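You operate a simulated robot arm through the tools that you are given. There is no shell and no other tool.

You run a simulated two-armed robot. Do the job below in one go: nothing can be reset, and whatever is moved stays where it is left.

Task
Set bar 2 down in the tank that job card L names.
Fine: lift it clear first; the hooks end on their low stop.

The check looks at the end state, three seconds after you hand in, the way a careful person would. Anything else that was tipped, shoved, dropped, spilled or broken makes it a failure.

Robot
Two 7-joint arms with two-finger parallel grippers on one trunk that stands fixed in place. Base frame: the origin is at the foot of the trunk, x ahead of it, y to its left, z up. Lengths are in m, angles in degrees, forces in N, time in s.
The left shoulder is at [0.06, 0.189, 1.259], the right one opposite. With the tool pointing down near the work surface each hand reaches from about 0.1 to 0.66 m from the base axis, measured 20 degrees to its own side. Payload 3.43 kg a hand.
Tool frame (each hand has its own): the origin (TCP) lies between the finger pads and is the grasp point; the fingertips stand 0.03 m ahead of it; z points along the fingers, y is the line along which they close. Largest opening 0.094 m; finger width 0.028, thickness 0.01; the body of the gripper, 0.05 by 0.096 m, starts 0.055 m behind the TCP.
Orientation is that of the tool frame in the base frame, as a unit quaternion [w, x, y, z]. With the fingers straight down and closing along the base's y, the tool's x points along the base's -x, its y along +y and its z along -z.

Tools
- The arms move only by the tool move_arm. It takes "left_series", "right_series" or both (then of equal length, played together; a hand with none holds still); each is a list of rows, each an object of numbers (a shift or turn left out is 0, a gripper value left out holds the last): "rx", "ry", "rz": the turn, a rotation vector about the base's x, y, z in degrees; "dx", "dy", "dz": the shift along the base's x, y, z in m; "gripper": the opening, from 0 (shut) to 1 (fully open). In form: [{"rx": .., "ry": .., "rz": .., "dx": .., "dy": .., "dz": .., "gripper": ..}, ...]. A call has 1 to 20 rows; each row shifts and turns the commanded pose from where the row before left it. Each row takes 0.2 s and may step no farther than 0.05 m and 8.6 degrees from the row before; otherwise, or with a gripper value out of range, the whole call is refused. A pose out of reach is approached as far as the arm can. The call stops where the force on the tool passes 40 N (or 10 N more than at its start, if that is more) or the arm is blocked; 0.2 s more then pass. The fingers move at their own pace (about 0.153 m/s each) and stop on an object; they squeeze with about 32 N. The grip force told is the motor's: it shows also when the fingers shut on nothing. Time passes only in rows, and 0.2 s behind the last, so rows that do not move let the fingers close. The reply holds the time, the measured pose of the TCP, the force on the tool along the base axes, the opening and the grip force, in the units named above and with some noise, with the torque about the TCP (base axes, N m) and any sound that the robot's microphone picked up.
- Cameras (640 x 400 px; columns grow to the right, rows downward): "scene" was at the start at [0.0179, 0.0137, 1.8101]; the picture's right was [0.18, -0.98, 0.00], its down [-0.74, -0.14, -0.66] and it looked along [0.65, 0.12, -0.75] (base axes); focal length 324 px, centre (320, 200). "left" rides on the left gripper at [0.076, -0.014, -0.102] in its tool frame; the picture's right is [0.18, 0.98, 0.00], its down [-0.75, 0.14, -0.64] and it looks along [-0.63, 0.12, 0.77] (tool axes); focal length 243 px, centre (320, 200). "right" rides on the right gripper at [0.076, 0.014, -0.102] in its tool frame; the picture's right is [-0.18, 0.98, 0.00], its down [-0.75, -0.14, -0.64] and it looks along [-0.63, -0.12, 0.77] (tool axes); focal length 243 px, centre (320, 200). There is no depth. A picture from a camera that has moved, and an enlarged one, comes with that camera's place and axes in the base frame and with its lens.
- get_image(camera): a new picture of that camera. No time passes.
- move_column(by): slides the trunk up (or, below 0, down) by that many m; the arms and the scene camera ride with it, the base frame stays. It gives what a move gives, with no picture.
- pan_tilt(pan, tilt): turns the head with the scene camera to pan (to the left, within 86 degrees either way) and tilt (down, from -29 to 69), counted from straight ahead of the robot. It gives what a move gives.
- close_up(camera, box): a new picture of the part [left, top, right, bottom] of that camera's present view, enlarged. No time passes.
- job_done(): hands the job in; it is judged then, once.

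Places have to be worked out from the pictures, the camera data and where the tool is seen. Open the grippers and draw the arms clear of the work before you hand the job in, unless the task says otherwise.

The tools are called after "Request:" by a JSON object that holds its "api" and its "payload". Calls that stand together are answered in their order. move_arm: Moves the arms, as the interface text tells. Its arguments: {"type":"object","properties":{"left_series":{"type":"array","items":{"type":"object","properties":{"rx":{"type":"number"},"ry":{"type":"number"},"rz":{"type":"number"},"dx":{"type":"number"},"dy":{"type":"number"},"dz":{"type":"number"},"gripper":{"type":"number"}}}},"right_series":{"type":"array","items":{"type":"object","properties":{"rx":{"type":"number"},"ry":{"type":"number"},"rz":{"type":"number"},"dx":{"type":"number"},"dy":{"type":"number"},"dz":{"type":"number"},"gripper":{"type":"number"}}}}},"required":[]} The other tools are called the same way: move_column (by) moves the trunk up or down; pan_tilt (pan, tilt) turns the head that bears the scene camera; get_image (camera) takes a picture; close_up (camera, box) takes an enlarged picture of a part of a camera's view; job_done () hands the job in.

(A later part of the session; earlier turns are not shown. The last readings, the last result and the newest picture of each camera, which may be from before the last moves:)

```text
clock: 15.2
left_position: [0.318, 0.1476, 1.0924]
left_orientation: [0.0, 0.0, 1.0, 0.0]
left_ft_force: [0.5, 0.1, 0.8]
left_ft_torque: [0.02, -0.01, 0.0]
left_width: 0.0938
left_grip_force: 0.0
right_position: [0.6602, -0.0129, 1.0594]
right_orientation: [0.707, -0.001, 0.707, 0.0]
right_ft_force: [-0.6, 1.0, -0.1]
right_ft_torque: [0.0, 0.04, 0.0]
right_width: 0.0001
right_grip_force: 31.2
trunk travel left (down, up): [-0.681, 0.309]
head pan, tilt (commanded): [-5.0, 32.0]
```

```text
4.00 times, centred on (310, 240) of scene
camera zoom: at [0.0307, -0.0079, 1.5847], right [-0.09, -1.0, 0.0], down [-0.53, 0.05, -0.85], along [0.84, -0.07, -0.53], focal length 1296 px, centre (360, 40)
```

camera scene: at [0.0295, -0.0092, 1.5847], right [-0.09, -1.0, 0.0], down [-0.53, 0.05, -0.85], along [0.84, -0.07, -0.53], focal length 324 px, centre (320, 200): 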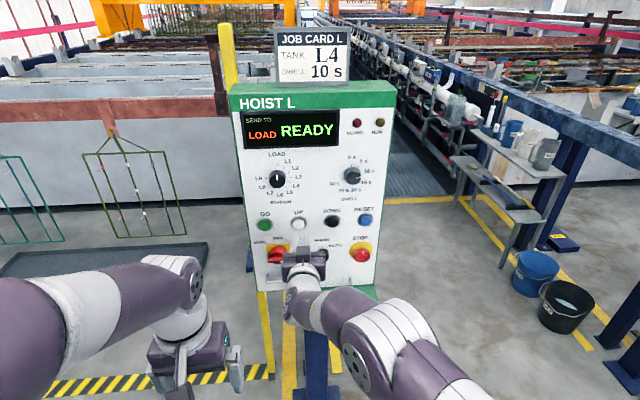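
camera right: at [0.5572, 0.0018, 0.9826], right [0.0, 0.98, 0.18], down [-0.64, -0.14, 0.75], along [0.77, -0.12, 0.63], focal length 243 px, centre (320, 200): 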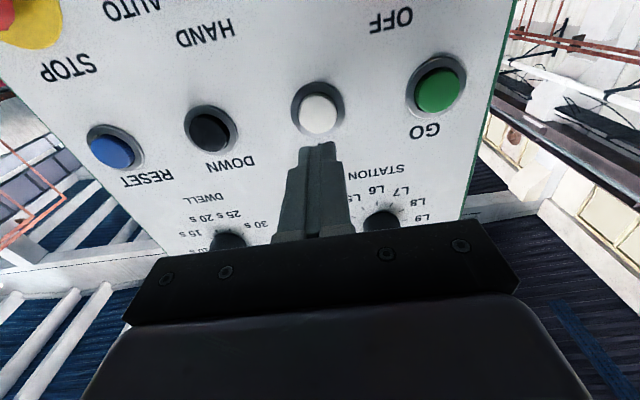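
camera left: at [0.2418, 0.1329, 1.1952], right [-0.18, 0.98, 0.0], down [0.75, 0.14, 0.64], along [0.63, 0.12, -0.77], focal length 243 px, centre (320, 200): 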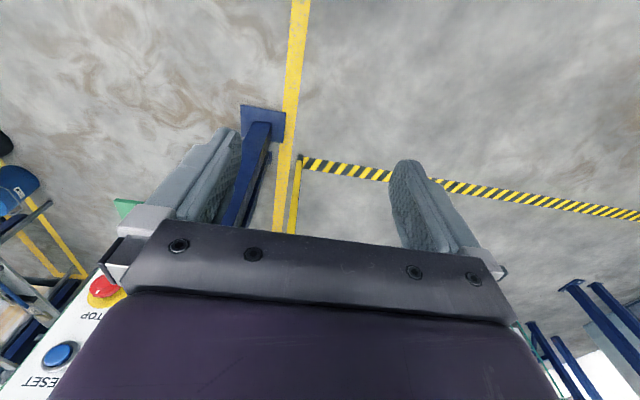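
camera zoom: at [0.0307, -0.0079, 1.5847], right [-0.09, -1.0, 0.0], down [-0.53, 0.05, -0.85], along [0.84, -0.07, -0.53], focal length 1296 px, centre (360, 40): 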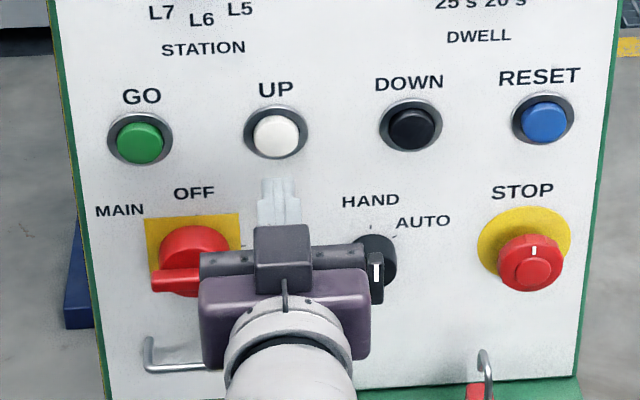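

The hand is aligned; re-triangulating with the hand camera puts the UP cap at about (0.754,-0.013,1.056). I'll aim the head so that panel and hoist are both in view, then approach to about 1 cm from the button.

Request:
{"api": "pan_tilt", "payload": {"pan": 14, "tilt": 9}}

Request:
{"api": "move_arm", "payload": {"right_series": [{"dx": 0.025, "dz": -0.003}, {"dx": 0.025}, {}]}}

Request:
{"api": "get_image", "payload": {"camera": "scene"}}

Request:
{"api": "get_image", "payload": {"camera": "right"}}

```text
clock: 16.0
left_position: [0.3174, 0.1459, 1.0919]
left_orientation: [-0.001, 0.0, 1.0, 0.0]
left_ft_force: [0.2, 0.5, -0.3]
left_ft_torque: [0.05, 0.02, 0.0]
left_width: 0.094
left_grip_force: 0.1
right_position: [0.6608, -0.0124, 1.0602]
right_orientation: [0.708, -0.002, 0.707, 0.0]
right_ft_force: [-0.7, -1.1, -0.3]
right_ft_torque: [0.01, -0.01, -0.02]
right_width: 0.0
right_grip_force: 31.9
trunk travel left (down, up): [-0.681, 0.309]
head pan, tilt (commanded): [14.0, 9.0]
```

```text
clock: 16.8
left_position: [0.316, 0.1474, 1.0912]
left_orientation: [0.0, 0.0, 1.0, 0.0]
left_ft_force: [-0.1, 0.3, -0.3]
left_ft_torque: [-0.01, -0.01, -0.01]
left_width: 0.0938
left_grip_force: 0.0
right_position: [0.7104, -0.0153, 1.0575]
right_orientation: [0.708, -0.001, 0.706, 0.0]
right_ft_force: [0.2, 0.0, 0.2]
right_ft_torque: [-0.03, -0.01, 0.0]
right_width: 0.0
right_grip_force: 31.6
trunk travel left (down, up): [-0.681, 0.309]
head pan, tilt (commanded): [14.0, 9.0]
```

```text
taken
camera scene: at [0.0303, 0.0221, 1.6218], right [0.24, -0.97, 0.0], down [-0.15, -0.04, -0.99], along [0.96, 0.24, -0.16], focal length 324 px, centre (320, 200)
```

scene: 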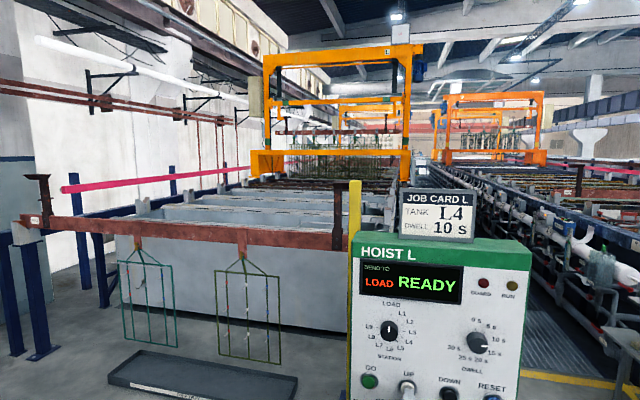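

```text
taken
camera right: at [0.6074, -0.0012, 0.9804], right [0.0, 0.98, 0.18], down [-0.64, -0.14, 0.75], along [0.77, -0.12, 0.63], focal length 243 px, centre (320, 200)
```

right: 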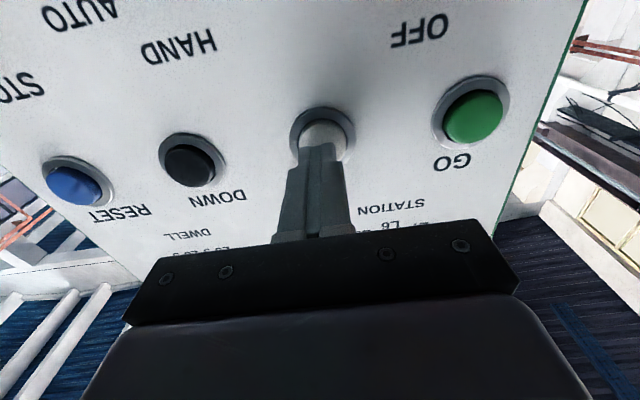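

The closed fingers point right at the UP cap and both panel and hoist are in view. I'll push in slowly with small steps and watch force and any sound.

Request:
{"api": "move_arm", "payload": {"right_series": [{"dx": 0.003}, {"dx": 0.003}, {"dx": 0.003}, {"dx": 0.003}, {"dx": 0.002}, {}]}}

Request:
{"api": "get_image", "payload": {"camera": "scene"}}

Request:
{"api": "get_image", "payload": {"camera": "right"}}

```text
clock: 18.2
left_position: [0.3172, 0.1467, 1.0922]
left_orientation: [0.0, 0.0, 1.0, 0.0]
left_ft_force: [-0.9, 0.0, -0.2]
left_ft_torque: [-0.01, -0.03, -0.05]
left_width: 0.0938
left_grip_force: 0.1
right_position: [0.7238, -0.0152, 1.0581]
right_orientation: [0.707, -0.002, 0.707, 0.0]
right_ft_force: [-2.5, -0.1, -1.8]
right_ft_torque: [-0.02, 0.02, -0.05]
right_width: 0.0001
right_grip_force: 31.5
trunk travel left (down, up): [-0.681, 0.309]
head pan, tilt (commanded): [14.0, 9.0]
heard: click
```

```text
taken
camera scene: at [0.0305, 0.0219, 1.6218], right [0.24, -0.97, 0.0], down [-0.15, -0.04, -0.99], along [0.96, 0.24, -0.16], focal length 324 px, centre (320, 200)
```

scene: 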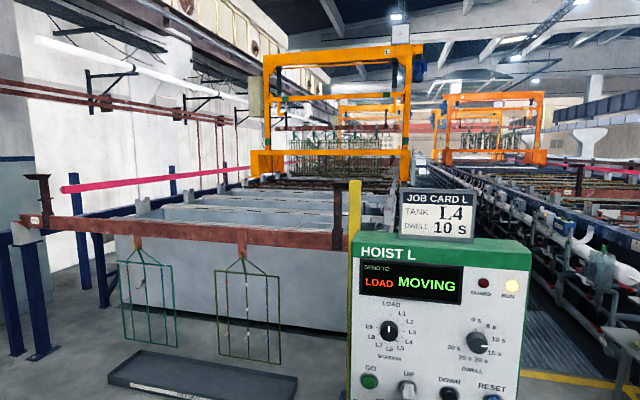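

```text
taken
camera right: at [0.6201, -0.0006, 0.9813], right [0.0, 0.98, 0.18], down [-0.64, -0.14, 0.75], along [0.77, -0.12, 0.63], focal length 243 px, centre (320, 200)
```

right: 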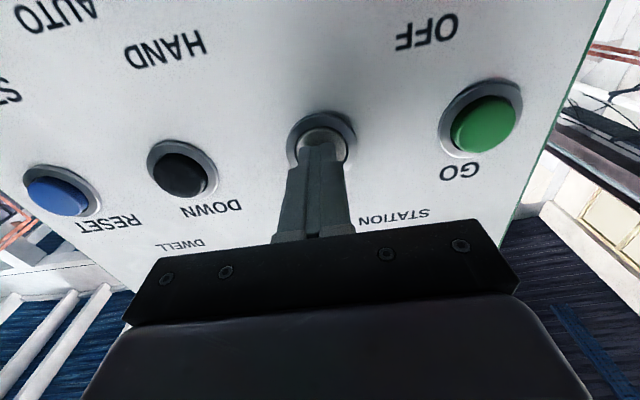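

A click was heard, the display shows MOVING and RUN is lit – UP is pressed. I'll hold it and watch the hoist.

Request:
{"api": "move_arm", "payload": {"right_series": [{}, {}, {}, {}, {}, {}, {}, {}, {}, {}]}}

Request:
{"api": "get_image", "payload": {"camera": "scene"}}

Request:
{"api": "close_up", "payload": {"camera": "scene", "box": [240, 20, 440, 200]}}

```text
clock: 20.4
left_position: [0.3163, 0.1473, 1.0914]
left_orientation: [0.0, 0.0, 1.0, 0.0]
left_ft_force: [-0.6, -0.1, -0.4]
left_ft_torque: [-0.02, 0.0, 0.03]
left_width: 0.094
left_grip_force: 0.1
right_position: [0.7236, -0.0153, 1.0591]
right_orientation: [0.708, -0.002, 0.707, 0.001]
right_ft_force: [-2.9, -0.6, -0.9]
right_ft_torque: [-0.01, -0.01, 0.0]
right_width: 0.0
right_grip_force: 32.1
trunk travel left (down, up): [-0.681, 0.309]
head pan, tilt (commanded): [14.0, 9.0]
```

```text
taken
camera scene: at [0.0306, 0.022, 1.6218], right [0.24, -0.97, 0.0], down [-0.15, -0.04, -0.99], along [0.96, 0.24, -0.16], focal length 324 px, centre (320, 200)
```

scene: 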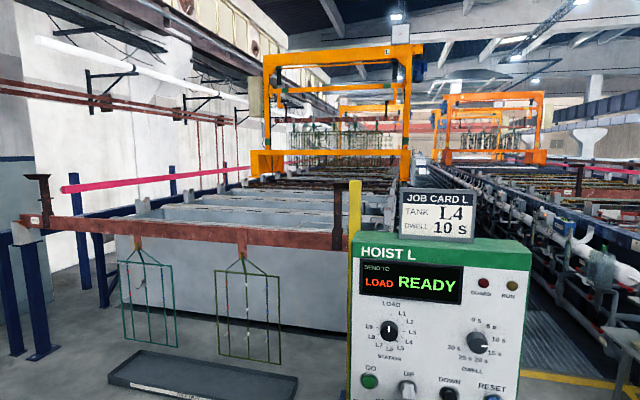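

```text
2.22 times, centred on (340, 110) of scene
camera zoom: at [0.0306, 0.022, 1.6218], right [0.24, -0.97, 0.0], down [-0.15, -0.04, -0.99], along [0.96, 0.24, -0.16], focal length 720 px, centre (276, 400)
```

zoom: 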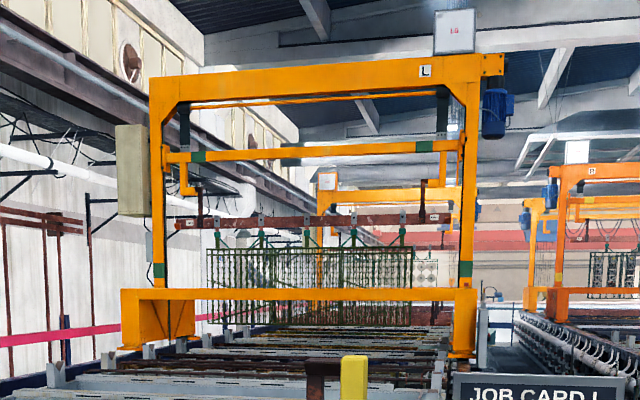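

The bar rose (crossbeam row 100→90) and the display shows READY while I'm still pressing, suggesting the high stop. I'll press 2 mm deeper to confirm the button is fully in and nothing rises further.

Request:
{"api": "move_arm", "payload": {"right_series": [{"dx": 0.002}, {}, {}, {}, {}]}}

Request:
{"api": "get_image", "payload": {"camera": "scene"}}

Request:
{"api": "close_up", "payload": {"camera": "scene", "box": [240, 20, 440, 200]}}

```text
clock: 21.6
left_position: [0.3165, 0.1472, 1.0921]
left_orientation: [0.0, 0.0, 1.0, 0.0]
left_ft_force: [0.1, -0.2, -0.1]
left_ft_torque: [0.01, 0.0, -0.02]
left_width: 0.094
left_grip_force: 0.1
right_position: [0.725, -0.0145, 1.0597]
right_orientation: [0.707, -0.001, 0.707, 0.001]
right_ft_force: [-4.9, 0.4, -2.4]
right_ft_torque: [0.02, 0.08, 0.04]
right_width: 0.0002
right_grip_force: 32.3
trunk travel left (down, up): [-0.681, 0.309]
head pan, tilt (commanded): [14.0, 9.0]
```

```text
taken
camera scene: at [0.0303, 0.0223, 1.6218], right [0.24, -0.97, 0.0], down [-0.15, -0.04, -0.99], along [0.96, 0.24, -0.16], focal length 324 px, centre (320, 200)
```

scene: 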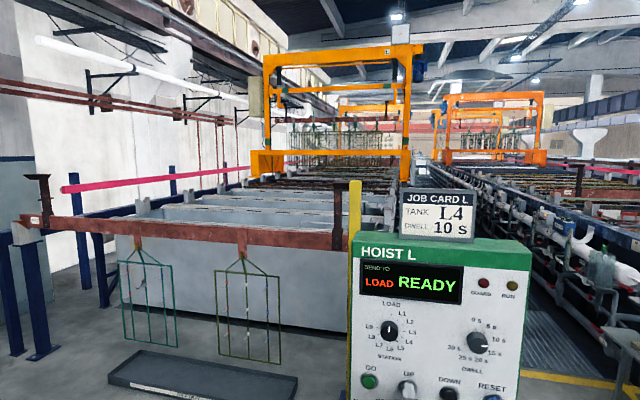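

```text
2.22 times, centred on (340, 110) of scene
camera zoom: at [0.0303, 0.0223, 1.6218], right [0.24, -0.97, 0.0], down [-0.15, -0.04, -0.99], along [0.96, 0.24, -0.16], focal length 720 px, centre (276, 400)
```

zoom: 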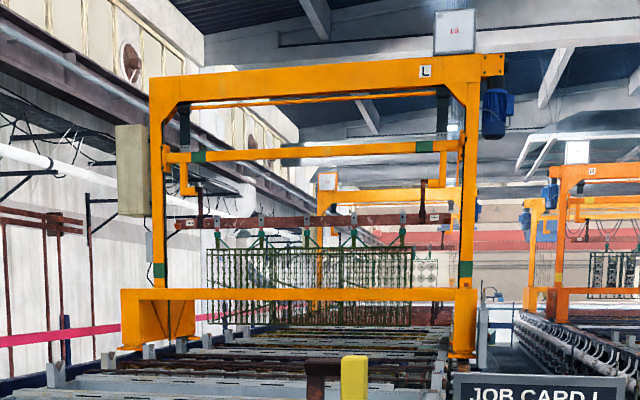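

No further rise – the hooks are on the high stop with bar 2 lifted clear. I'll release UP and draw the right hand back and aside to make room for the left at the station knob.

Request:
{"api": "move_arm", "payload": {"right_series": [{"dx": -0.03}, {"dx": -0.03}, {"dx": -0.02, "dy": -0.03}, {"dx": -0.01, "dy": -0.04}, {"dy": -0.04}, {"dy": -0.03, "dz": -0.02}, {}]}}

Request:
{"api": "close_up", "payload": {"camera": "scene", "box": [340, 180, 540, 305]}}

```text
clock: 23.2
left_position: [0.3168, 0.1459, 1.0933]
left_orientation: [0.0, 0.0, 1.0, 0.0]
left_ft_force: [-0.4, 0.0, 0.4]
left_ft_torque: [0.01, -0.03, 0.0]
left_width: 0.0939
left_grip_force: 0.1
right_position: [0.6338, -0.1197, 1.0462]
right_orientation: [0.707, 0.003, 0.708, -0.004]
right_ft_force: [-0.8, 0.0, -0.6]
right_ft_torque: [0.04, 0.02, 0.0]
right_width: 0.0003
right_grip_force: 32.2
right hand out of reach, approached as far as the arm can: row 5, 6
trunk travel left (down, up): [-0.681, 0.309]
head pan, tilt (commanded): [14.0, 9.0]
```

```text
3.20 times, centred on (440, 242) of scene
camera zoom: at [0.0306, 0.0217, 1.6218], right [0.24, -0.97, 0.0], down [-0.15, -0.04, -0.99], along [0.96, 0.24, -0.16], focal length 1037 px, centre (-64, 64)
```

zoom: 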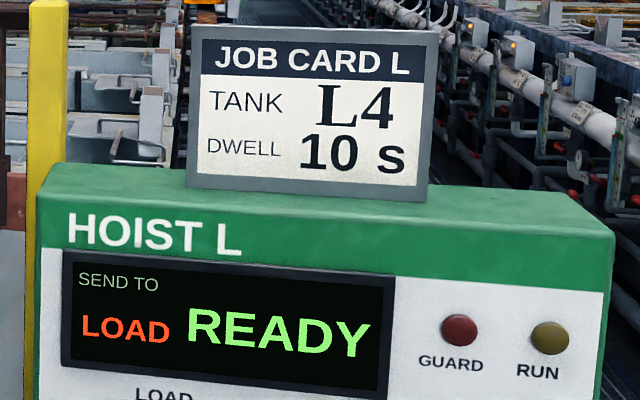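

The right hand is parked aside. Now I'll bring the left hand to forward-pointing while advancing toward the station knob line.

Request:
{"api": "move_arm", "payload": {"left_series": [{"ry": -8.18, "dx": 0.025, "dy": -0.006, "dz": 0.008, "gripper": 0.8}, {"ry": -8.18, "dx": 0.025, "dy": -0.006, "dz": 0.008}, {"ry": -8.18, "dx": 0.025, "dy": -0.006, "dz": 0.008}, {"ry": -8.18, "dx": 0.025, "dy": -0.006, "dz": 0.008}, {"ry": -8.18, "dx": 0.025, "dy": -0.006, "dz": 0.008}, {"ry": -8.18, "dx": 0.025, "dy": -0.006, "dz": 0.008}, {"ry": -8.18, "dx": 0.025, "dy": -0.006, "dz": 0.008}, {"ry": -8.18, "dx": 0.025, "dy": -0.006, "dz": 0.008}, {"ry": -8.18, "dx": 0.025, "dy": -0.006, "dz": 0.008}, {"ry": -8.18, "dx": 0.025, "dy": -0.006, "dz": 0.008}, {"ry": -8.2, "dx": 0.025, "dy": -0.006, "dz": 0.008}, {}]}}

Request:
{"api": "get_image", "payload": {"camera": "left"}}

Request:
{"api": "get_image", "payload": {"camera": "scene"}}

```text
clock: 25.8
left_position: [0.5912, 0.0809, 1.1827]
left_orientation: [0.707, 0.0, 0.707, 0.0]
left_ft_force: [-0.5, 0.4, -0.2]
left_ft_torque: [0.02, 0.05, -0.03]
left_width: 0.0752
left_grip_force: 0.2
right_position: [0.6332, -0.1189, 1.0465]
right_orientation: [0.707, 0.003, 0.707, -0.004]
right_ft_force: [0.1, 0.3, 0.9]
right_ft_torque: [-0.01, 0.02, 0.01]
right_width: 0.0
right_grip_force: 31.8
trunk travel left (down, up): [-0.681, 0.309]
head pan, tilt (commanded): [14.0, 9.0]
```

```text
taken
camera left: at [0.4894, 0.0662, 1.1068], right [0.0, 0.98, -0.18], down [-0.64, 0.14, 0.75], along [0.77, 0.12, 0.63], focal length 243 px, centre (320, 200)
```

left: 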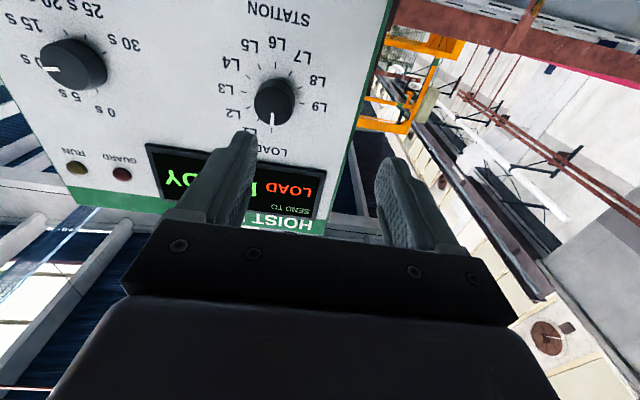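

```text
taken
camera scene: at [0.0301, 0.0222, 1.6218], right [0.24, -0.97, 0.0], down [-0.15, -0.04, -0.99], along [0.96, 0.24, -0.16], focal length 324 px, centre (320, 200)
```

scene: 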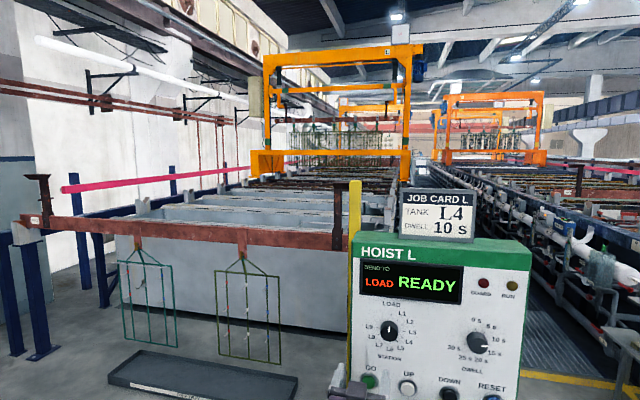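

The left hand is at the exact forward orientation. I'll take a close-up of the knob from the left hand camera to refine its location before rolling the wrist.

Request:
{"api": "close_up", "payload": {"camera": "left", "box": [212, 40, 340, 120]}}

Request:
{"api": "close_up", "payload": {"camera": "scene", "box": [350, 290, 446, 350]}}

```text
5.00 times, centred on (276, 80) of left
camera zoom: at [0.4894, 0.0662, 1.1068], right [0.0, 0.98, -0.18], down [-0.64, 0.14, 0.75], along [0.77, 0.12, 0.63], focal length 1213 px, centre (540, 800)
```

zoom: 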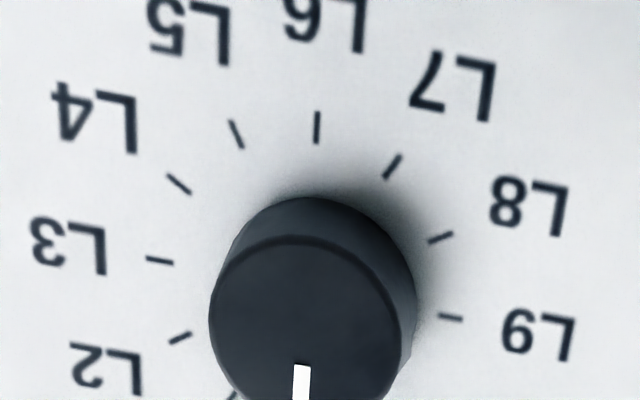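

```text
6.67 times, centred on (398, 320) of scene
camera zoom: at [0.0301, 0.0222, 1.6218], right [0.24, -0.97, 0.0], down [-0.15, -0.04, -0.99], along [0.96, 0.24, -0.16], focal length 2160 px, centre (-200, -600)
```

zoom: 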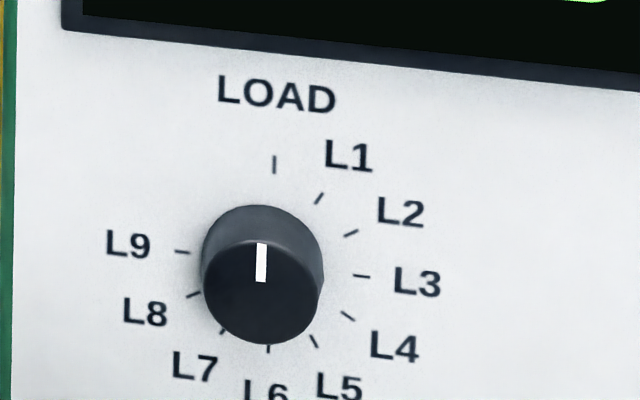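

Triangulated knob front face at about (0.740, 0.034, 1.198), 42 mm wide, protruding ~20 mm. I'll shift onto its axis and pre-roll the wrist −60° so I can turn +120° in one grip.

Request:
{"api": "move_arm", "payload": {"left_series": [{"rx": -8.57, "dx": 0.008, "dy": -0.0067, "dz": 0.0023}, {"rx": -8.57, "dx": 0.008, "dy": -0.0067, "dz": 0.0023}, {"rx": -8.57, "dx": 0.008, "dy": -0.0067, "dz": 0.0023}, {"rx": -8.57, "dx": 0.008, "dy": -0.0067, "dz": 0.0023}, {"rx": -8.57, "dx": 0.008, "dy": -0.0067, "dz": 0.0023}, {"rx": -8.57, "dx": 0.008, "dy": -0.0067, "dz": 0.0023}, {"rx": -8.58, "dx": 0.008, "dy": -0.0067, "dz": 0.002}, {}, {}]}}

Request:
{"api": "get_image", "payload": {"camera": "left"}}

Request:
{"api": "get_image", "payload": {"camera": "scene"}}

```text
clock: 27.8
left_position: [0.6609, 0.023, 1.2084]
left_orientation: [0.611, -0.356, 0.613, -0.352]
left_ft_force: [-0.2, -0.6, 0.7]
left_ft_torque: [0.02, 0.01, 0.02]
left_width: 0.0751
left_grip_force: 0.0
left hand out of reach, approached as far as the arm can: row 5, 6, 7
right_position: [0.6338, -0.1195, 1.0459]
right_orientation: [0.707, 0.003, 0.707, -0.003]
right_ft_force: [-0.1, 0.2, -0.1]
right_ft_torque: [0.01, 0.04, 0.0]
right_width: 0.0
right_grip_force: 31.6
trunk travel left (down, up): [-0.681, 0.309]
head pan, tilt (commanded): [14.0, 9.0]
```

```text
taken
camera left: at [0.5576, -0.0498, 1.1839], right [0.0, 0.33, -0.94], down [-0.64, 0.72, 0.26], along [0.77, 0.61, 0.21], focal length 243 px, centre (320, 200)
```

left: 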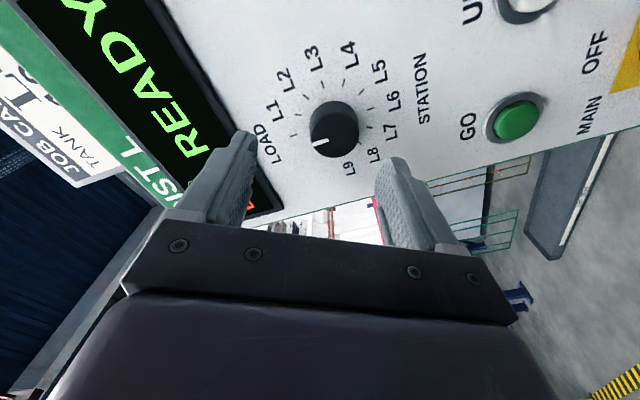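

```text
taken
camera scene: at [0.0313, 0.0219, 1.6218], right [0.24, -0.97, 0.0], down [-0.15, -0.04, -0.99], along [0.96, 0.24, -0.16], focal length 324 px, centre (320, 200)
```

scene: 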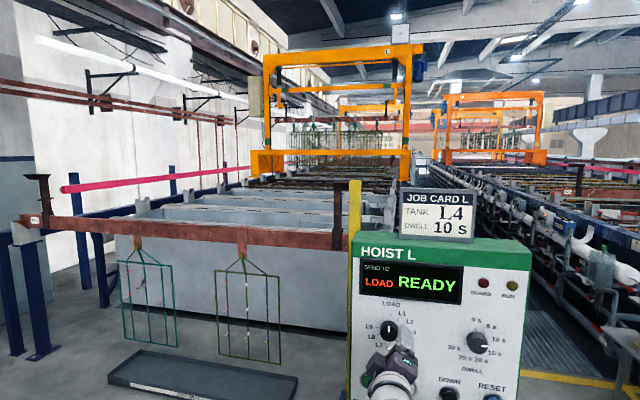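

The roll of −60° was reached but with some drift in position. I'll correct onto the knob axis (y 0.034, z 1.1985) and see if the arm holds it.

Request:
{"api": "move_arm", "payload": {"left_series": [{"dy": 0.011, "dz": -0.01, "dx": 0.01}, {}, {}]}}

Request:
{"api": "get_image", "payload": {"camera": "left"}}

```text
clock: 28.6
left_position: [0.6669, 0.0338, 1.2044]
left_orientation: [0.611, -0.354, 0.615, -0.35]
left_ft_force: [0.3, 0.1, 0.8]
left_ft_torque: [0.01, -0.01, -0.01]
left_width: 0.0753
left_grip_force: 0.0
left hand out of reach, approached as far as the arm can: row 1
right_position: [0.6345, -0.1186, 1.0457]
right_orientation: [0.707, 0.003, 0.708, -0.003]
right_ft_force: [-0.4, 0.0, -0.3]
right_ft_torque: [0.02, 0.0, -0.01]
right_width: 0.0
right_grip_force: 31.5
trunk travel left (down, up): [-0.681, 0.309]
head pan, tilt (commanded): [14.0, 9.0]
```

```text
taken
camera left: at [0.5653, -0.0397, 1.1796], right [-0.01, 0.33, -0.94], down [-0.64, 0.72, 0.26], along [0.77, 0.61, 0.21], focal length 243 px, centre (320, 200)
```

left: 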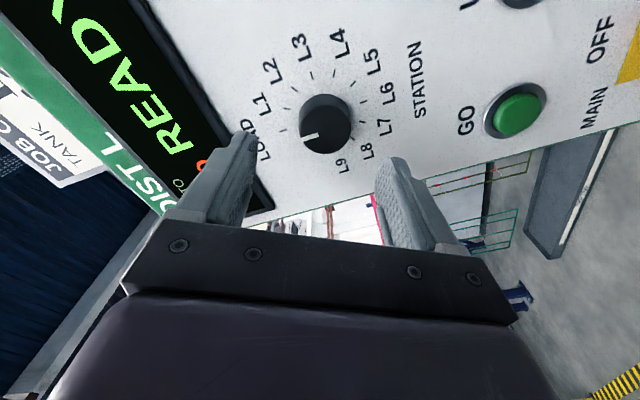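

The arm is right at a limit at roll −60°. I'll test the other side of the range: roll to +90° here, clear of the knob, to see which span is freely reachable.

Request:
{"api": "move_arm", "payload": {"left_series": [{"rx": 8.4, "dz": -0.006}, {"rx": 8.4}, {"rx": 8.4}, {"rx": 8.4}, {"rx": 8.4}, {"rx": 8.4}, {"rx": 8.4}, {"rx": 8.4}, {"rx": 8.4}, {"rx": 8.4}, {"rx": 8.4}, {"rx": 8.4}, {}]}}

```text
clock: 31.4
left_position: [0.6666, 0.0324, 1.1971]
left_orientation: [0.663, 0.247, 0.663, 0.247]
left_ft_force: [1.1, -1.0, -0.4]
left_ft_torque: [0.01, -0.01, -0.01]
left_width: 0.0753
left_grip_force: 0.0
right_position: [0.6329, -0.1182, 1.0462]
right_orientation: [0.707, 0.003, 0.707, -0.003]
right_ft_force: [-0.2, 0.1, -0.1]
right_ft_torque: [0.02, 0.03, 0.0]
right_width: 0.0001
right_grip_force: 32.2
trunk travel left (down, up): [-0.681, 0.309]
head pan, tilt (commanded): [14.0, 9.0]
```

Roll +41° is fine and on axis. I'll continue to about +90° to test.

Request:
{"api": "move_arm", "payload": {"left_series": [{"rx": 8.2}, {"rx": 8.2}, {"rx": 8.2}, {"rx": 8.2}, {"rx": 8.2}, {"rx": 8.2}, {}]}}

Request:
{"api": "get_image", "payload": {"camera": "left"}}

```text
clock: 33.0
left_position: [0.6668, 0.0332, 1.197]
left_orientation: [0.5, 0.501, 0.499, 0.5]
left_ft_force: [0.1, -0.3, 0.2]
left_ft_torque: [0.0, -0.02, -0.02]
left_width: 0.075
left_grip_force: 0.0
right_position: [0.6338, -0.1205, 1.0471]
right_orientation: [0.707, 0.002, 0.708, -0.003]
right_ft_force: [-0.3, -0.3, 0.0]
right_ft_torque: [0.0, 0.02, 0.04]
right_width: 0.0
right_grip_force: 32.1
trunk travel left (down, up): [-0.681, 0.309]
head pan, tilt (commanded): [14.0, 9.0]
```

```text
taken
camera left: at [0.5646, 0.1097, 1.1843], right [0.0, 0.18, 0.98], down [-0.64, -0.75, 0.14], along [0.77, -0.63, 0.12], focal length 243 px, centre (320, 200)
```

left: 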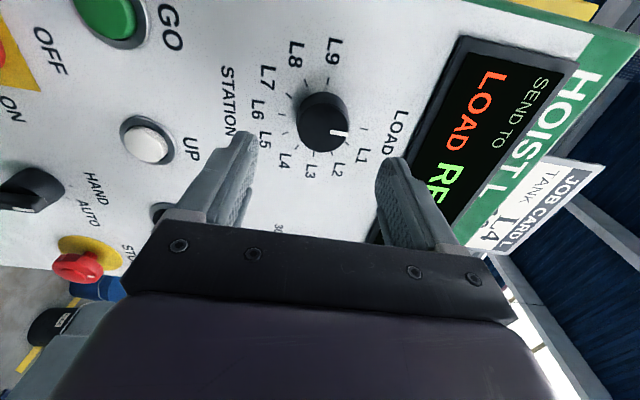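

The arm reaches +90° cleanly on the knob axis. So I'll start the grip at −30° and end at +90°; rolling back to −30° now.

Request:
{"api": "move_arm", "payload": {"left_series": [{"rx": -8.58, "dz": 0.001, "dy": 0.0005}, {"rx": -8.58}, {"rx": -8.58}, {"rx": -8.58}, {"rx": -8.58}, {"rx": -8.58}, {"rx": -8.58}, {"rx": -8.58}, {"rx": -8.58}, {"rx": -8.58}, {"rx": -8.58}, {"rx": -8.58}, {"rx": -8.58}, {"rx": -8.58}, {}, {}]}}

Request:
{"api": "get_image", "payload": {"camera": "left"}}

```text
clock: 36.4
left_position: [0.6655, 0.0335, 1.199]
left_orientation: [0.683, -0.184, 0.682, -0.184]
left_ft_force: [0.7, -0.2, -0.1]
left_ft_torque: [-0.02, 0.0, -0.05]
left_width: 0.075
left_grip_force: 0.0
right_position: [0.6327, -0.1208, 1.0469]
right_orientation: [0.706, 0.003, 0.708, -0.004]
right_ft_force: [0.5, 0.4, 0.7]
right_ft_torque: [-0.02, 0.0, -0.01]
right_width: 0.0
right_grip_force: 31.8
trunk travel left (down, up): [-0.681, 0.309]
head pan, tilt (commanded): [14.0, 9.0]
```

```text
taken
camera left: at [0.5648, -0.0168, 1.1405], right [0.0, 0.76, -0.65], down [-0.64, 0.5, 0.58], along [0.77, 0.42, 0.49], focal length 243 px, centre (320, 200)
```

left: 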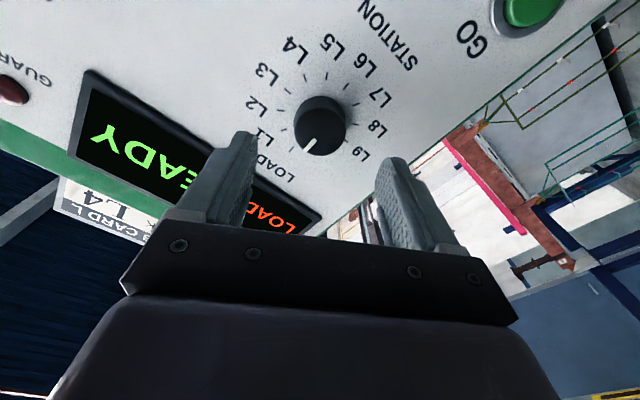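

The knob is centred between the fingers in the hand view and matches my predicted position. I'll advance so the fingertips surround the knob (tip to x≈0.752).

Request:
{"api": "move_arm", "payload": {"left_series": [{"dx": 0.02}, {"dx": 0.02}, {"dx": 0.01}, {"dx": 0.0065}, {}]}}

Request:
{"api": "get_image", "payload": {"camera": "left"}}

Request:
{"api": "get_image", "payload": {"camera": "scene"}}

```text
clock: 37.6
left_position: [0.7224, 0.0341, 1.1986]
left_orientation: [0.683, -0.184, 0.683, -0.183]
left_ft_force: [-0.8, 0.3, -0.3]
left_ft_torque: [-0.01, -0.03, -0.02]
left_width: 0.0752
left_grip_force: 0.0
right_position: [0.6339, -0.1197, 1.0471]
right_orientation: [0.706, 0.003, 0.708, -0.004]
right_ft_force: [-0.2, 0.1, 0.9]
right_ft_torque: [0.03, 0.02, 0.0]
right_width: 0.0
right_grip_force: 31.8
trunk travel left (down, up): [-0.681, 0.309]
head pan, tilt (commanded): [14.0, 9.0]
```

```text
taken
camera left: at [0.6201, -0.0162, 1.1406], right [0.0, 0.76, -0.65], down [-0.64, 0.5, 0.58], along [0.77, 0.42, 0.49], focal length 243 px, centre (320, 200)
```

left: 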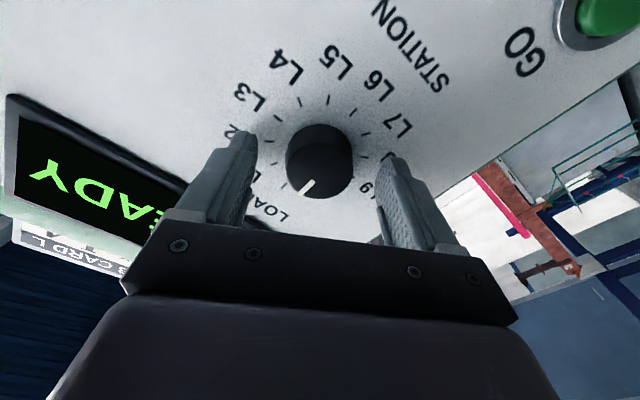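

```text
taken
camera scene: at [0.0308, 0.0221, 1.6218], right [0.24, -0.97, 0.0], down [-0.15, -0.04, -0.99], along [0.96, 0.24, -0.16], focal length 324 px, centre (320, 200)
```

scene: 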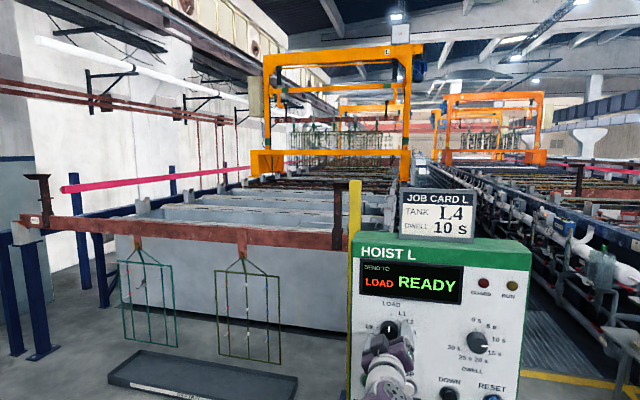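

The knob sits between the fingers without contact. Closing the grip on it now.

Request:
{"api": "move_arm", "payload": {"left_series": [{"gripper": 0}, {}, {}, {}]}}

Request:
{"api": "get_image", "payload": {"camera": "left"}}

```text
clock: 38.6
left_position: [0.7212, 0.0338, 1.1991]
left_orientation: [0.683, -0.184, 0.683, -0.184]
left_ft_force: [0.0, 0.5, 0.9]
left_ft_torque: [-0.04, 0.03, 0.0]
left_width: 0.0402
left_grip_force: 44.7
right_position: [0.6349, -0.1191, 1.0471]
right_orientation: [0.706, 0.003, 0.708, -0.004]
right_ft_force: [-0.5, -0.5, 0.5]
right_ft_torque: [0.01, 0.03, -0.02]
right_width: 0.0003
right_grip_force: 31.9
trunk travel left (down, up): [-0.681, 0.309]
head pan, tilt (commanded): [14.0, 9.0]
```

```text
taken
camera left: at [0.6203, -0.0163, 1.1405], right [0.0, 0.76, -0.65], down [-0.64, 0.5, 0.58], along [0.77, 0.42, 0.49], focal length 243 px, centre (320, 200)
```

left: 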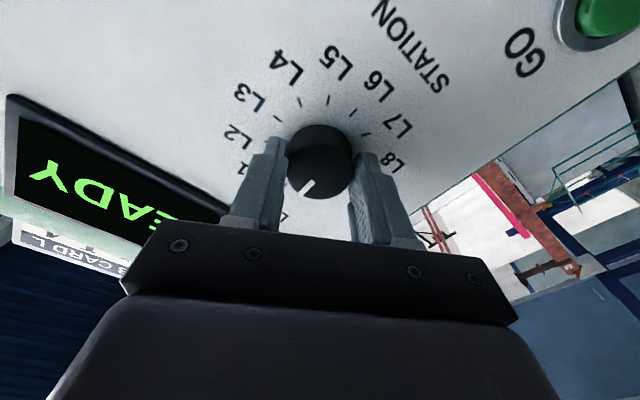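

The knob is gripped (40 mm, almost no side load). I'll turn it clockwise about 34° first to see how it behaves.

Request:
{"api": "move_arm", "payload": {"left_series": [{"rx": 7.5}, {"rx": 7.5}, {"rx": 7.5}, {"rx": 7.5}, {}]}}

Request:
{"api": "get_image", "payload": {"camera": "left"}}

Request:
{"api": "get_image", "payload": {"camera": "scene"}}

```text
clock: 39.8
left_position: [0.722, 0.0348, 1.1979]
left_orientation: [0.707, 0.0, 0.707, 0.0]
left_ft_force: [-2.5, 2.8, -2.1]
left_ft_torque: [-0.01, -0.2, 0.34]
left_width: 0.0402
left_grip_force: 45.2
right_position: [0.6323, -0.1193, 1.0477]
right_orientation: [0.707, 0.003, 0.708, -0.004]
right_ft_force: [0.1, -1.4, -0.2]
right_ft_torque: [0.0, 0.01, 0.01]
right_width: 0.0001
right_grip_force: 31.9
trunk travel left (down, up): [-0.681, 0.309]
head pan, tilt (commanded): [14.0, 9.0]
```

```text
taken
camera left: at [0.6203, 0.0206, 1.1229], right [0.0, 0.98, -0.19], down [-0.64, 0.14, 0.75], along [0.77, 0.12, 0.63], focal length 243 px, centre (320, 200)
```

left: 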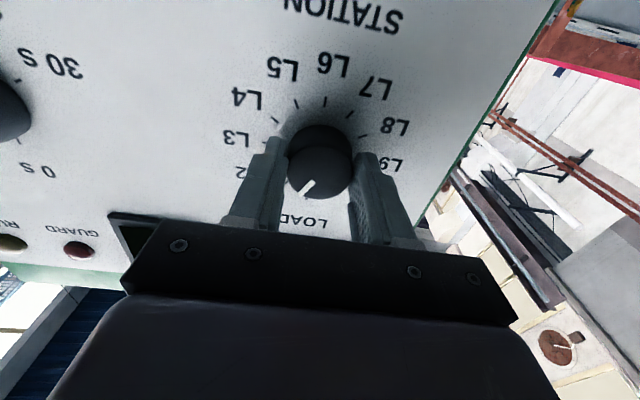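

```text
taken
camera scene: at [0.0307, 0.023, 1.6217], right [0.24, -0.97, 0.0], down [-0.15, -0.04, -0.99], along [0.96, 0.24, -0.16], focal length 324 px, centre (320, 200)
```

scene: 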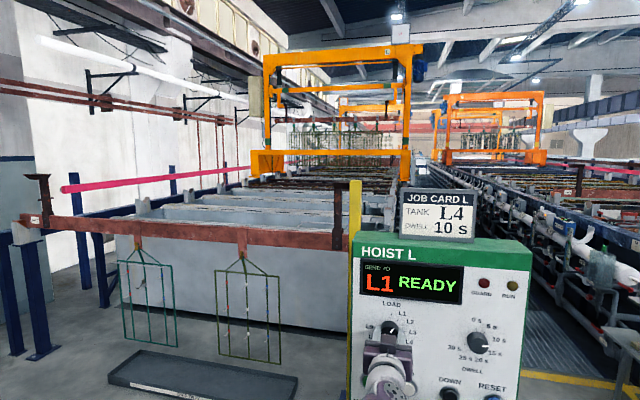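

The knob turned with the hand and the display now reads L1. I'll turn another 90° to L4.

Request:
{"api": "move_arm", "payload": {"left_series": [{"rx": 7.5}, {"rx": 7.5}, {"rx": 7.5}, {"rx": 7.5}, {"rx": 7.5}, {"rx": 7.5}, {"rx": 7.5}, {"rx": 7.5}, {"rx": 7.5}, {"rx": 7.5}, {"rx": 7.5}, {"rx": 7.5}, {}]}}

Request:
{"api": "get_image", "payload": {"camera": "left"}}

Request:
{"api": "get_image", "payload": {"camera": "scene"}}

```text
clock: 42.6
left_position: [0.7233, 0.0357, 1.2]
left_orientation: [0.5, 0.5, 0.5, 0.5]
left_ft_force: [-7.0, 10.7, 0.2]
left_ft_torque: [0.0, 0.01, 0.2]
left_width: 0.0402
left_grip_force: 45.2
right_position: [0.6322, -0.118, 1.048]
right_orientation: [0.707, 0.002, 0.707, -0.005]
right_ft_force: [0.4, 0.5, -0.1]
right_ft_torque: [-0.04, 0.05, -0.03]
right_width: 0.0
right_grip_force: 31.7
trunk travel left (down, up): [-0.681, 0.309]
head pan, tilt (commanded): [14.0, 9.0]
```

```text
taken
camera left: at [0.6203, 0.1126, 1.1858], right [0.0, 0.19, 0.98], down [-0.64, -0.75, 0.14], along [0.77, -0.63, 0.12], focal length 243 px, centre (320, 200)
```

left: 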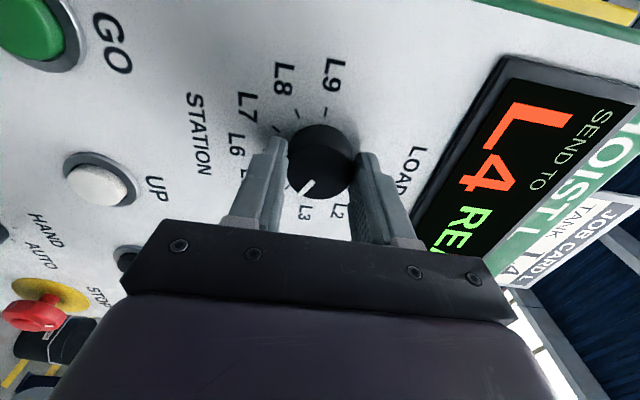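

```text
taken
camera scene: at [0.0293, 0.025, 1.6218], right [0.24, -0.97, 0.0], down [-0.15, -0.04, -0.99], along [0.96, 0.24, -0.16], focal length 324 px, centre (320, 200)
```

scene: 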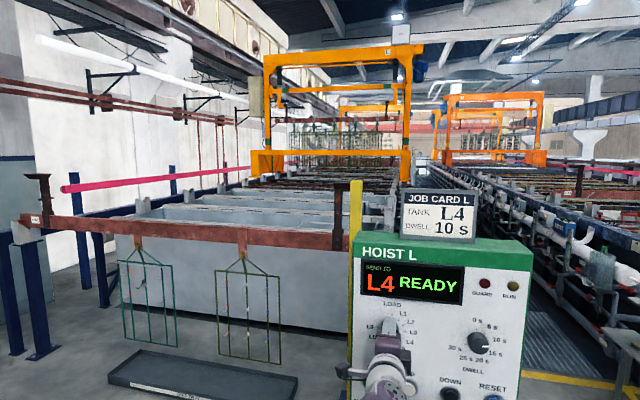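

The display now reads SEND TO L4. I'll open the fingers, then back straight out.

Request:
{"api": "move_arm", "payload": {"left_series": [{"gripper": 0.8}, {}, {}, {"dx": -0.02}, {"dx": -0.03}, {"dx": -0.02}, {}]}}

Request:
{"api": "get_image", "payload": {"camera": "left"}}

Request:
{"api": "close_up", "payload": {"camera": "scene", "box": [340, 240, 540, 365]}}

```text
clock: 44.2
left_position: [0.6509, 0.0344, 1.1982]
left_orientation: [0.501, 0.5, 0.5, 0.499]
left_ft_force: [1.4, 0.2, -0.5]
left_ft_torque: [0.0, 0.0, 0.02]
left_width: 0.0752
left_grip_force: 0.2
right_position: [0.6341, -0.1185, 1.0471]
right_orientation: [0.706, 0.004, 0.708, -0.004]
right_ft_force: [-1.3, 0.1, -0.6]
right_ft_torque: [-0.02, 0.01, 0.02]
right_width: 0.0
right_grip_force: 32.3
trunk travel left (down, up): [-0.681, 0.309]
head pan, tilt (commanded): [14.0, 9.0]
```

```text
taken
camera left: at [0.551, 0.1112, 1.185], right [0.0, 0.19, 0.98], down [-0.64, -0.75, 0.14], along [0.77, -0.63, 0.12], focal length 243 px, centre (320, 200)
```

left: 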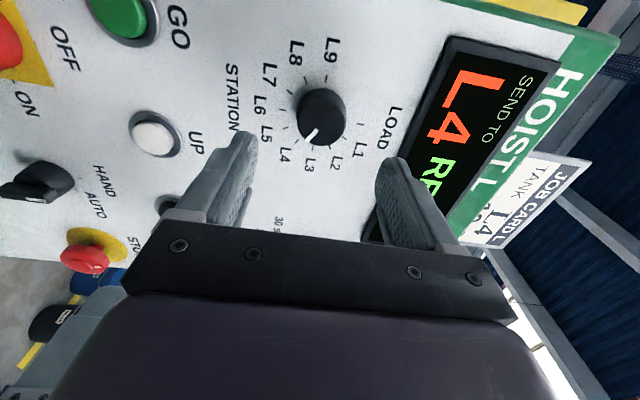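

```text
3.20 times, centred on (440, 302) of scene
camera zoom: at [0.0317, 0.022, 1.6217], right [0.24, -0.97, 0.0], down [-0.15, -0.04, -0.99], along [0.96, 0.24, -0.16], focal length 1037 px, centre (-64, -128)
```

zoom: 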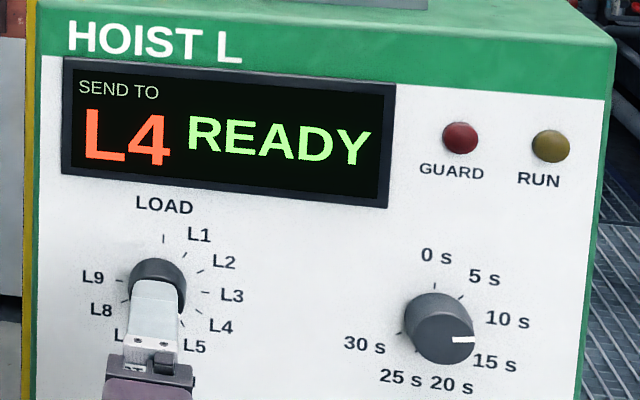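

Station knob is at L4 (selector still on HAND). Now I'll roll the left wrist back to level, close the fingers and move in front of the GO button (y≈0.0786, z≈1.057).

Request:
{"api": "move_arm", "payload": {"left_series": [{"rx": -8.18, "dy": 0.004, "dz": -0.0128, "gripper": 0}, {"rx": -8.18, "dy": 0.004, "dz": -0.0128}, {"rx": -8.18, "dy": 0.004, "dz": -0.0128}, {"rx": -8.18, "dy": 0.004, "dz": -0.0128}, {"rx": -8.18, "dy": 0.004, "dz": -0.0128}, {"rx": -8.18, "dy": 0.004, "dz": -0.0128}, {"rx": -8.18, "dy": 0.004, "dz": -0.0128}, {"rx": -8.18, "dy": 0.004, "dz": -0.0128}, {"rx": -8.18, "dy": 0.004, "dz": -0.0128}, {"rx": -8.18, "dy": 0.004, "dz": -0.0128}, {"rx": -8.2, "dy": 0.004, "dz": -0.0128}, {}]}}

Request:
{"api": "get_image", "payload": {"camera": "left"}}

Request:
{"api": "get_image", "payload": {"camera": "scene"}}

```text
clock: 46.8
left_position: [0.6532, 0.0783, 1.0572]
left_orientation: [0.707, -0.001, 0.707, -0.001]
left_ft_force: [-0.4, 0.2, 0.2]
left_ft_torque: [0.05, -0.04, -0.02]
left_width: 0.0
left_grip_force: 32.0
right_position: [0.6336, -0.1194, 1.0475]
right_orientation: [0.707, 0.003, 0.707, -0.003]
right_ft_force: [-0.9, -0.3, 1.1]
right_ft_torque: [0.02, -0.02, 0.02]
right_width: 0.0
right_grip_force: 31.9
trunk travel left (down, up): [-0.681, 0.309]
head pan, tilt (commanded): [14.0, 9.0]
```

```text
taken
camera left: at [0.5507, 0.0638, 0.982], right [0.0, 0.98, -0.19], down [-0.64, 0.14, 0.75], along [0.77, 0.12, 0.63], focal length 243 px, centre (320, 200)
```

left: 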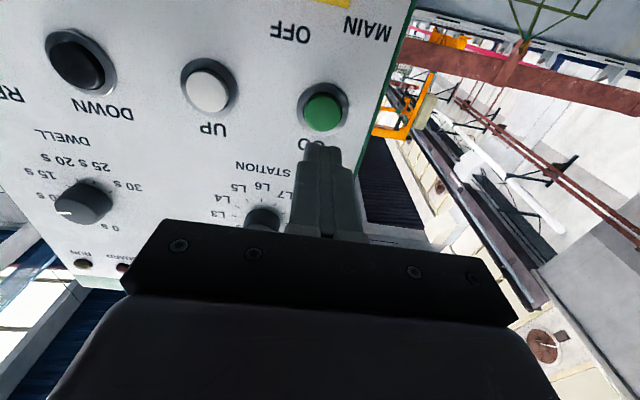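

```text
taken
camera scene: at [0.0309, 0.022, 1.6218], right [0.24, -0.97, 0.0], down [-0.15, -0.04, -0.99], along [0.96, 0.24, -0.16], focal length 324 px, centre (320, 200)
```

scene: 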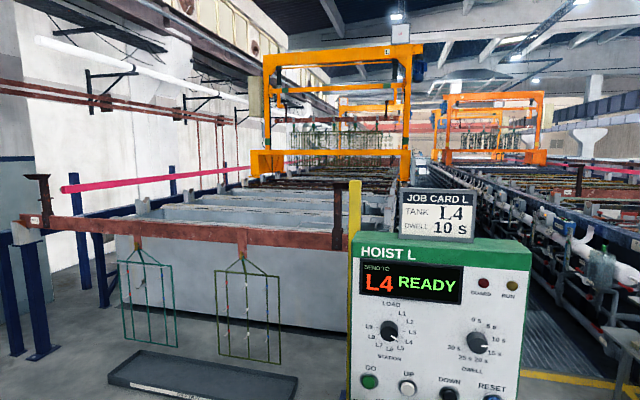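

The GO cap lines up with the finger axis within 2 mm. I'll approach and then press gently in small steps.

Request:
{"api": "move_arm", "payload": {"left_series": [{"dx": 0.03}, {"dx": 0.028}, {"dx": 0.003}, {"dx": 0.003}, {"dx": 0.003}, {"dx": 0.003}, {"dx": 0.002}, {}]}}

Request:
{"api": "get_image", "payload": {"camera": "scene"}}

Request:
{"api": "get_image", "payload": {"camera": "left"}}

```text
clock: 48.6
left_position: [0.7238, 0.0767, 1.0573]
left_orientation: [0.707, 0.0, 0.707, -0.001]
left_ft_force: [-3.2, -1.6, 0.2]
left_ft_torque: [0.03, 0.0, -0.06]
left_width: 0.0
left_grip_force: 32.0
right_position: [0.6335, -0.1198, 1.0462]
right_orientation: [0.706, 0.003, 0.708, -0.004]
right_ft_force: [0.1, -0.4, 0.0]
right_ft_torque: [0.0, -0.01, 0.0]
right_width: 0.0
right_grip_force: 31.9
trunk travel left (down, up): [-0.681, 0.309]
head pan, tilt (commanded): [14.0, 9.0]
heard: click
```

```text
taken
camera scene: at [0.0304, 0.0216, 1.6218], right [0.24, -0.97, 0.0], down [-0.15, -0.04, -0.99], along [0.96, 0.24, -0.16], focal length 324 px, centre (320, 200)
```

scene: 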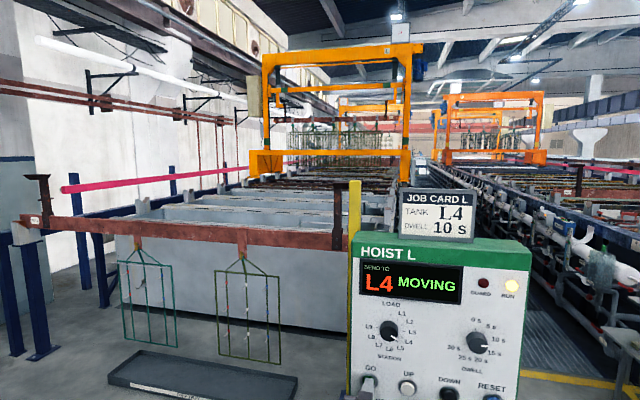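

```text
taken
camera left: at [0.6226, 0.0634, 0.982], right [0.0, 0.98, -0.19], down [-0.64, 0.14, 0.75], along [0.77, 0.12, 0.63], focal length 243 px, centre (320, 200)
```

left: 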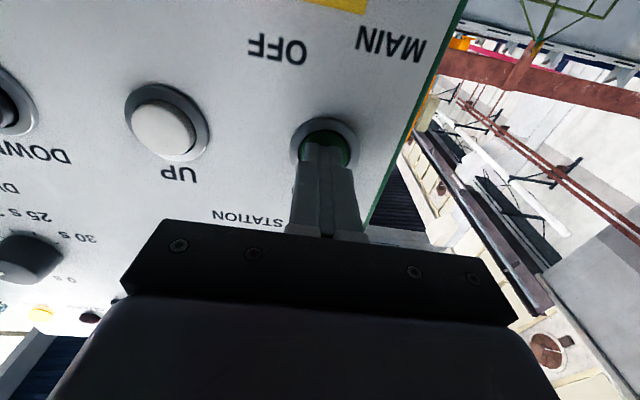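

GO clicked, display shows MOVING with RUN lit. I'll keep holding and watch the gantry travel.

Request:
{"api": "move_arm", "payload": {"left_series": [{}, {}, {}, {}, {}, {}, {}, {}, {}, {}]}}

Request:
{"api": "get_image", "payload": {"camera": "scene"}}

```text
clock: 50.8
left_position: [0.7249, 0.077, 1.058]
left_orientation: [0.707, 0.0, 0.707, -0.001]
left_ft_force: [-3.4, -0.4, -1.4]
left_ft_torque: [0.01, 0.04, -0.05]
left_width: 0.0
left_grip_force: 32.5
right_position: [0.6339, -0.1198, 1.0473]
right_orientation: [0.707, 0.003, 0.708, -0.004]
right_ft_force: [-0.5, -0.6, 0.4]
right_ft_torque: [-0.01, 0.01, -0.01]
right_width: 0.0
right_grip_force: 32.5
trunk travel left (down, up): [-0.681, 0.309]
head pan, tilt (commanded): [14.0, 9.0]
```

```text
taken
camera scene: at [0.0306, 0.0218, 1.6218], right [0.24, -0.97, 0.0], down [-0.15, -0.04, -0.99], along [0.96, 0.24, -0.16], focal length 324 px, centre (320, 200)
```

scene: 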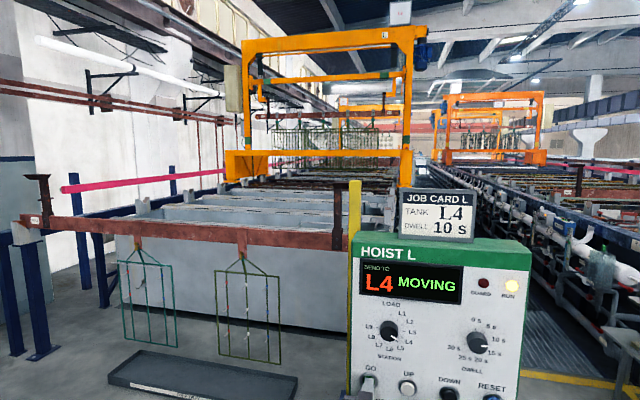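

The gantry is coming toward us with bar 2 raised. Continuing to hold and watch.

Request:
{"api": "move_arm", "payload": {"left_series": [{}, {}, {}, {}, {}, {}, {}, {}, {}, {}]}}

Request:
{"api": "get_image", "payload": {"camera": "scene"}}

Request:
{"api": "close_up", "payload": {"camera": "scene", "box": [200, 0, 456, 200]}}

```text
clock: 53.0
left_position: [0.7237, 0.0781, 1.0576]
left_orientation: [0.707, -0.001, 0.707, -0.001]
left_ft_force: [-2.9, 0.7, -0.3]
left_ft_torque: [0.01, 0.02, -0.04]
left_width: 0.0001
left_grip_force: 32.0
right_position: [0.6336, -0.1201, 1.0467]
right_orientation: [0.706, 0.003, 0.708, -0.004]
right_ft_force: [0.6, -0.5, -0.6]
right_ft_torque: [0.02, 0.01, 0.04]
right_width: 0.0
right_grip_force: 32.4
trunk travel left (down, up): [-0.681, 0.309]
head pan, tilt (commanded): [14.0, 9.0]
```

```text
taken
camera scene: at [0.0305, 0.0219, 1.6218], right [0.24, -0.97, 0.0], down [-0.15, -0.04, -0.99], along [0.96, 0.24, -0.16], focal length 324 px, centre (320, 200)
```

scene: 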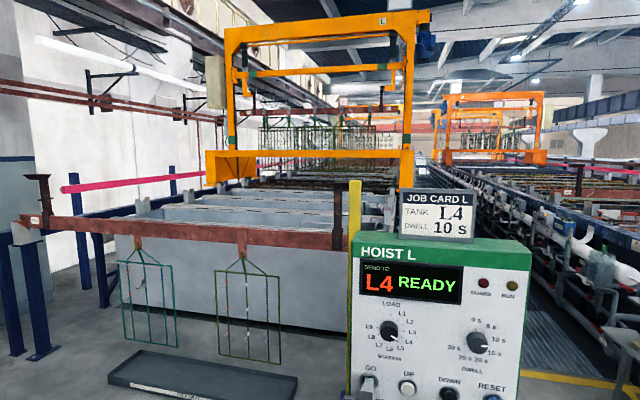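

```text
2.00 times, centred on (328, 100) of scene
camera zoom: at [0.0305, 0.0219, 1.6218], right [0.24, -0.97, 0.0], down [-0.15, -0.04, -0.99], along [0.96, 0.24, -0.16], focal length 648 px, centre (304, 400)
```

zoom: 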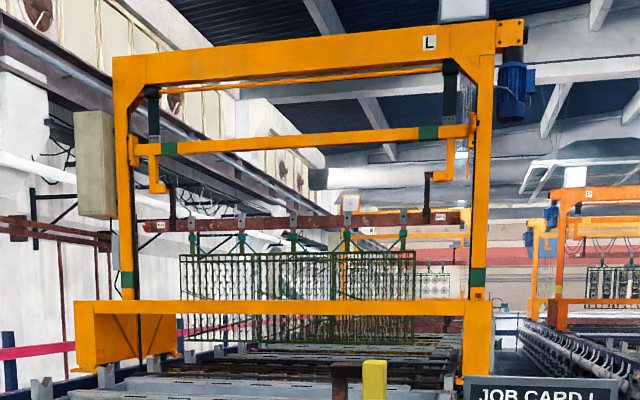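

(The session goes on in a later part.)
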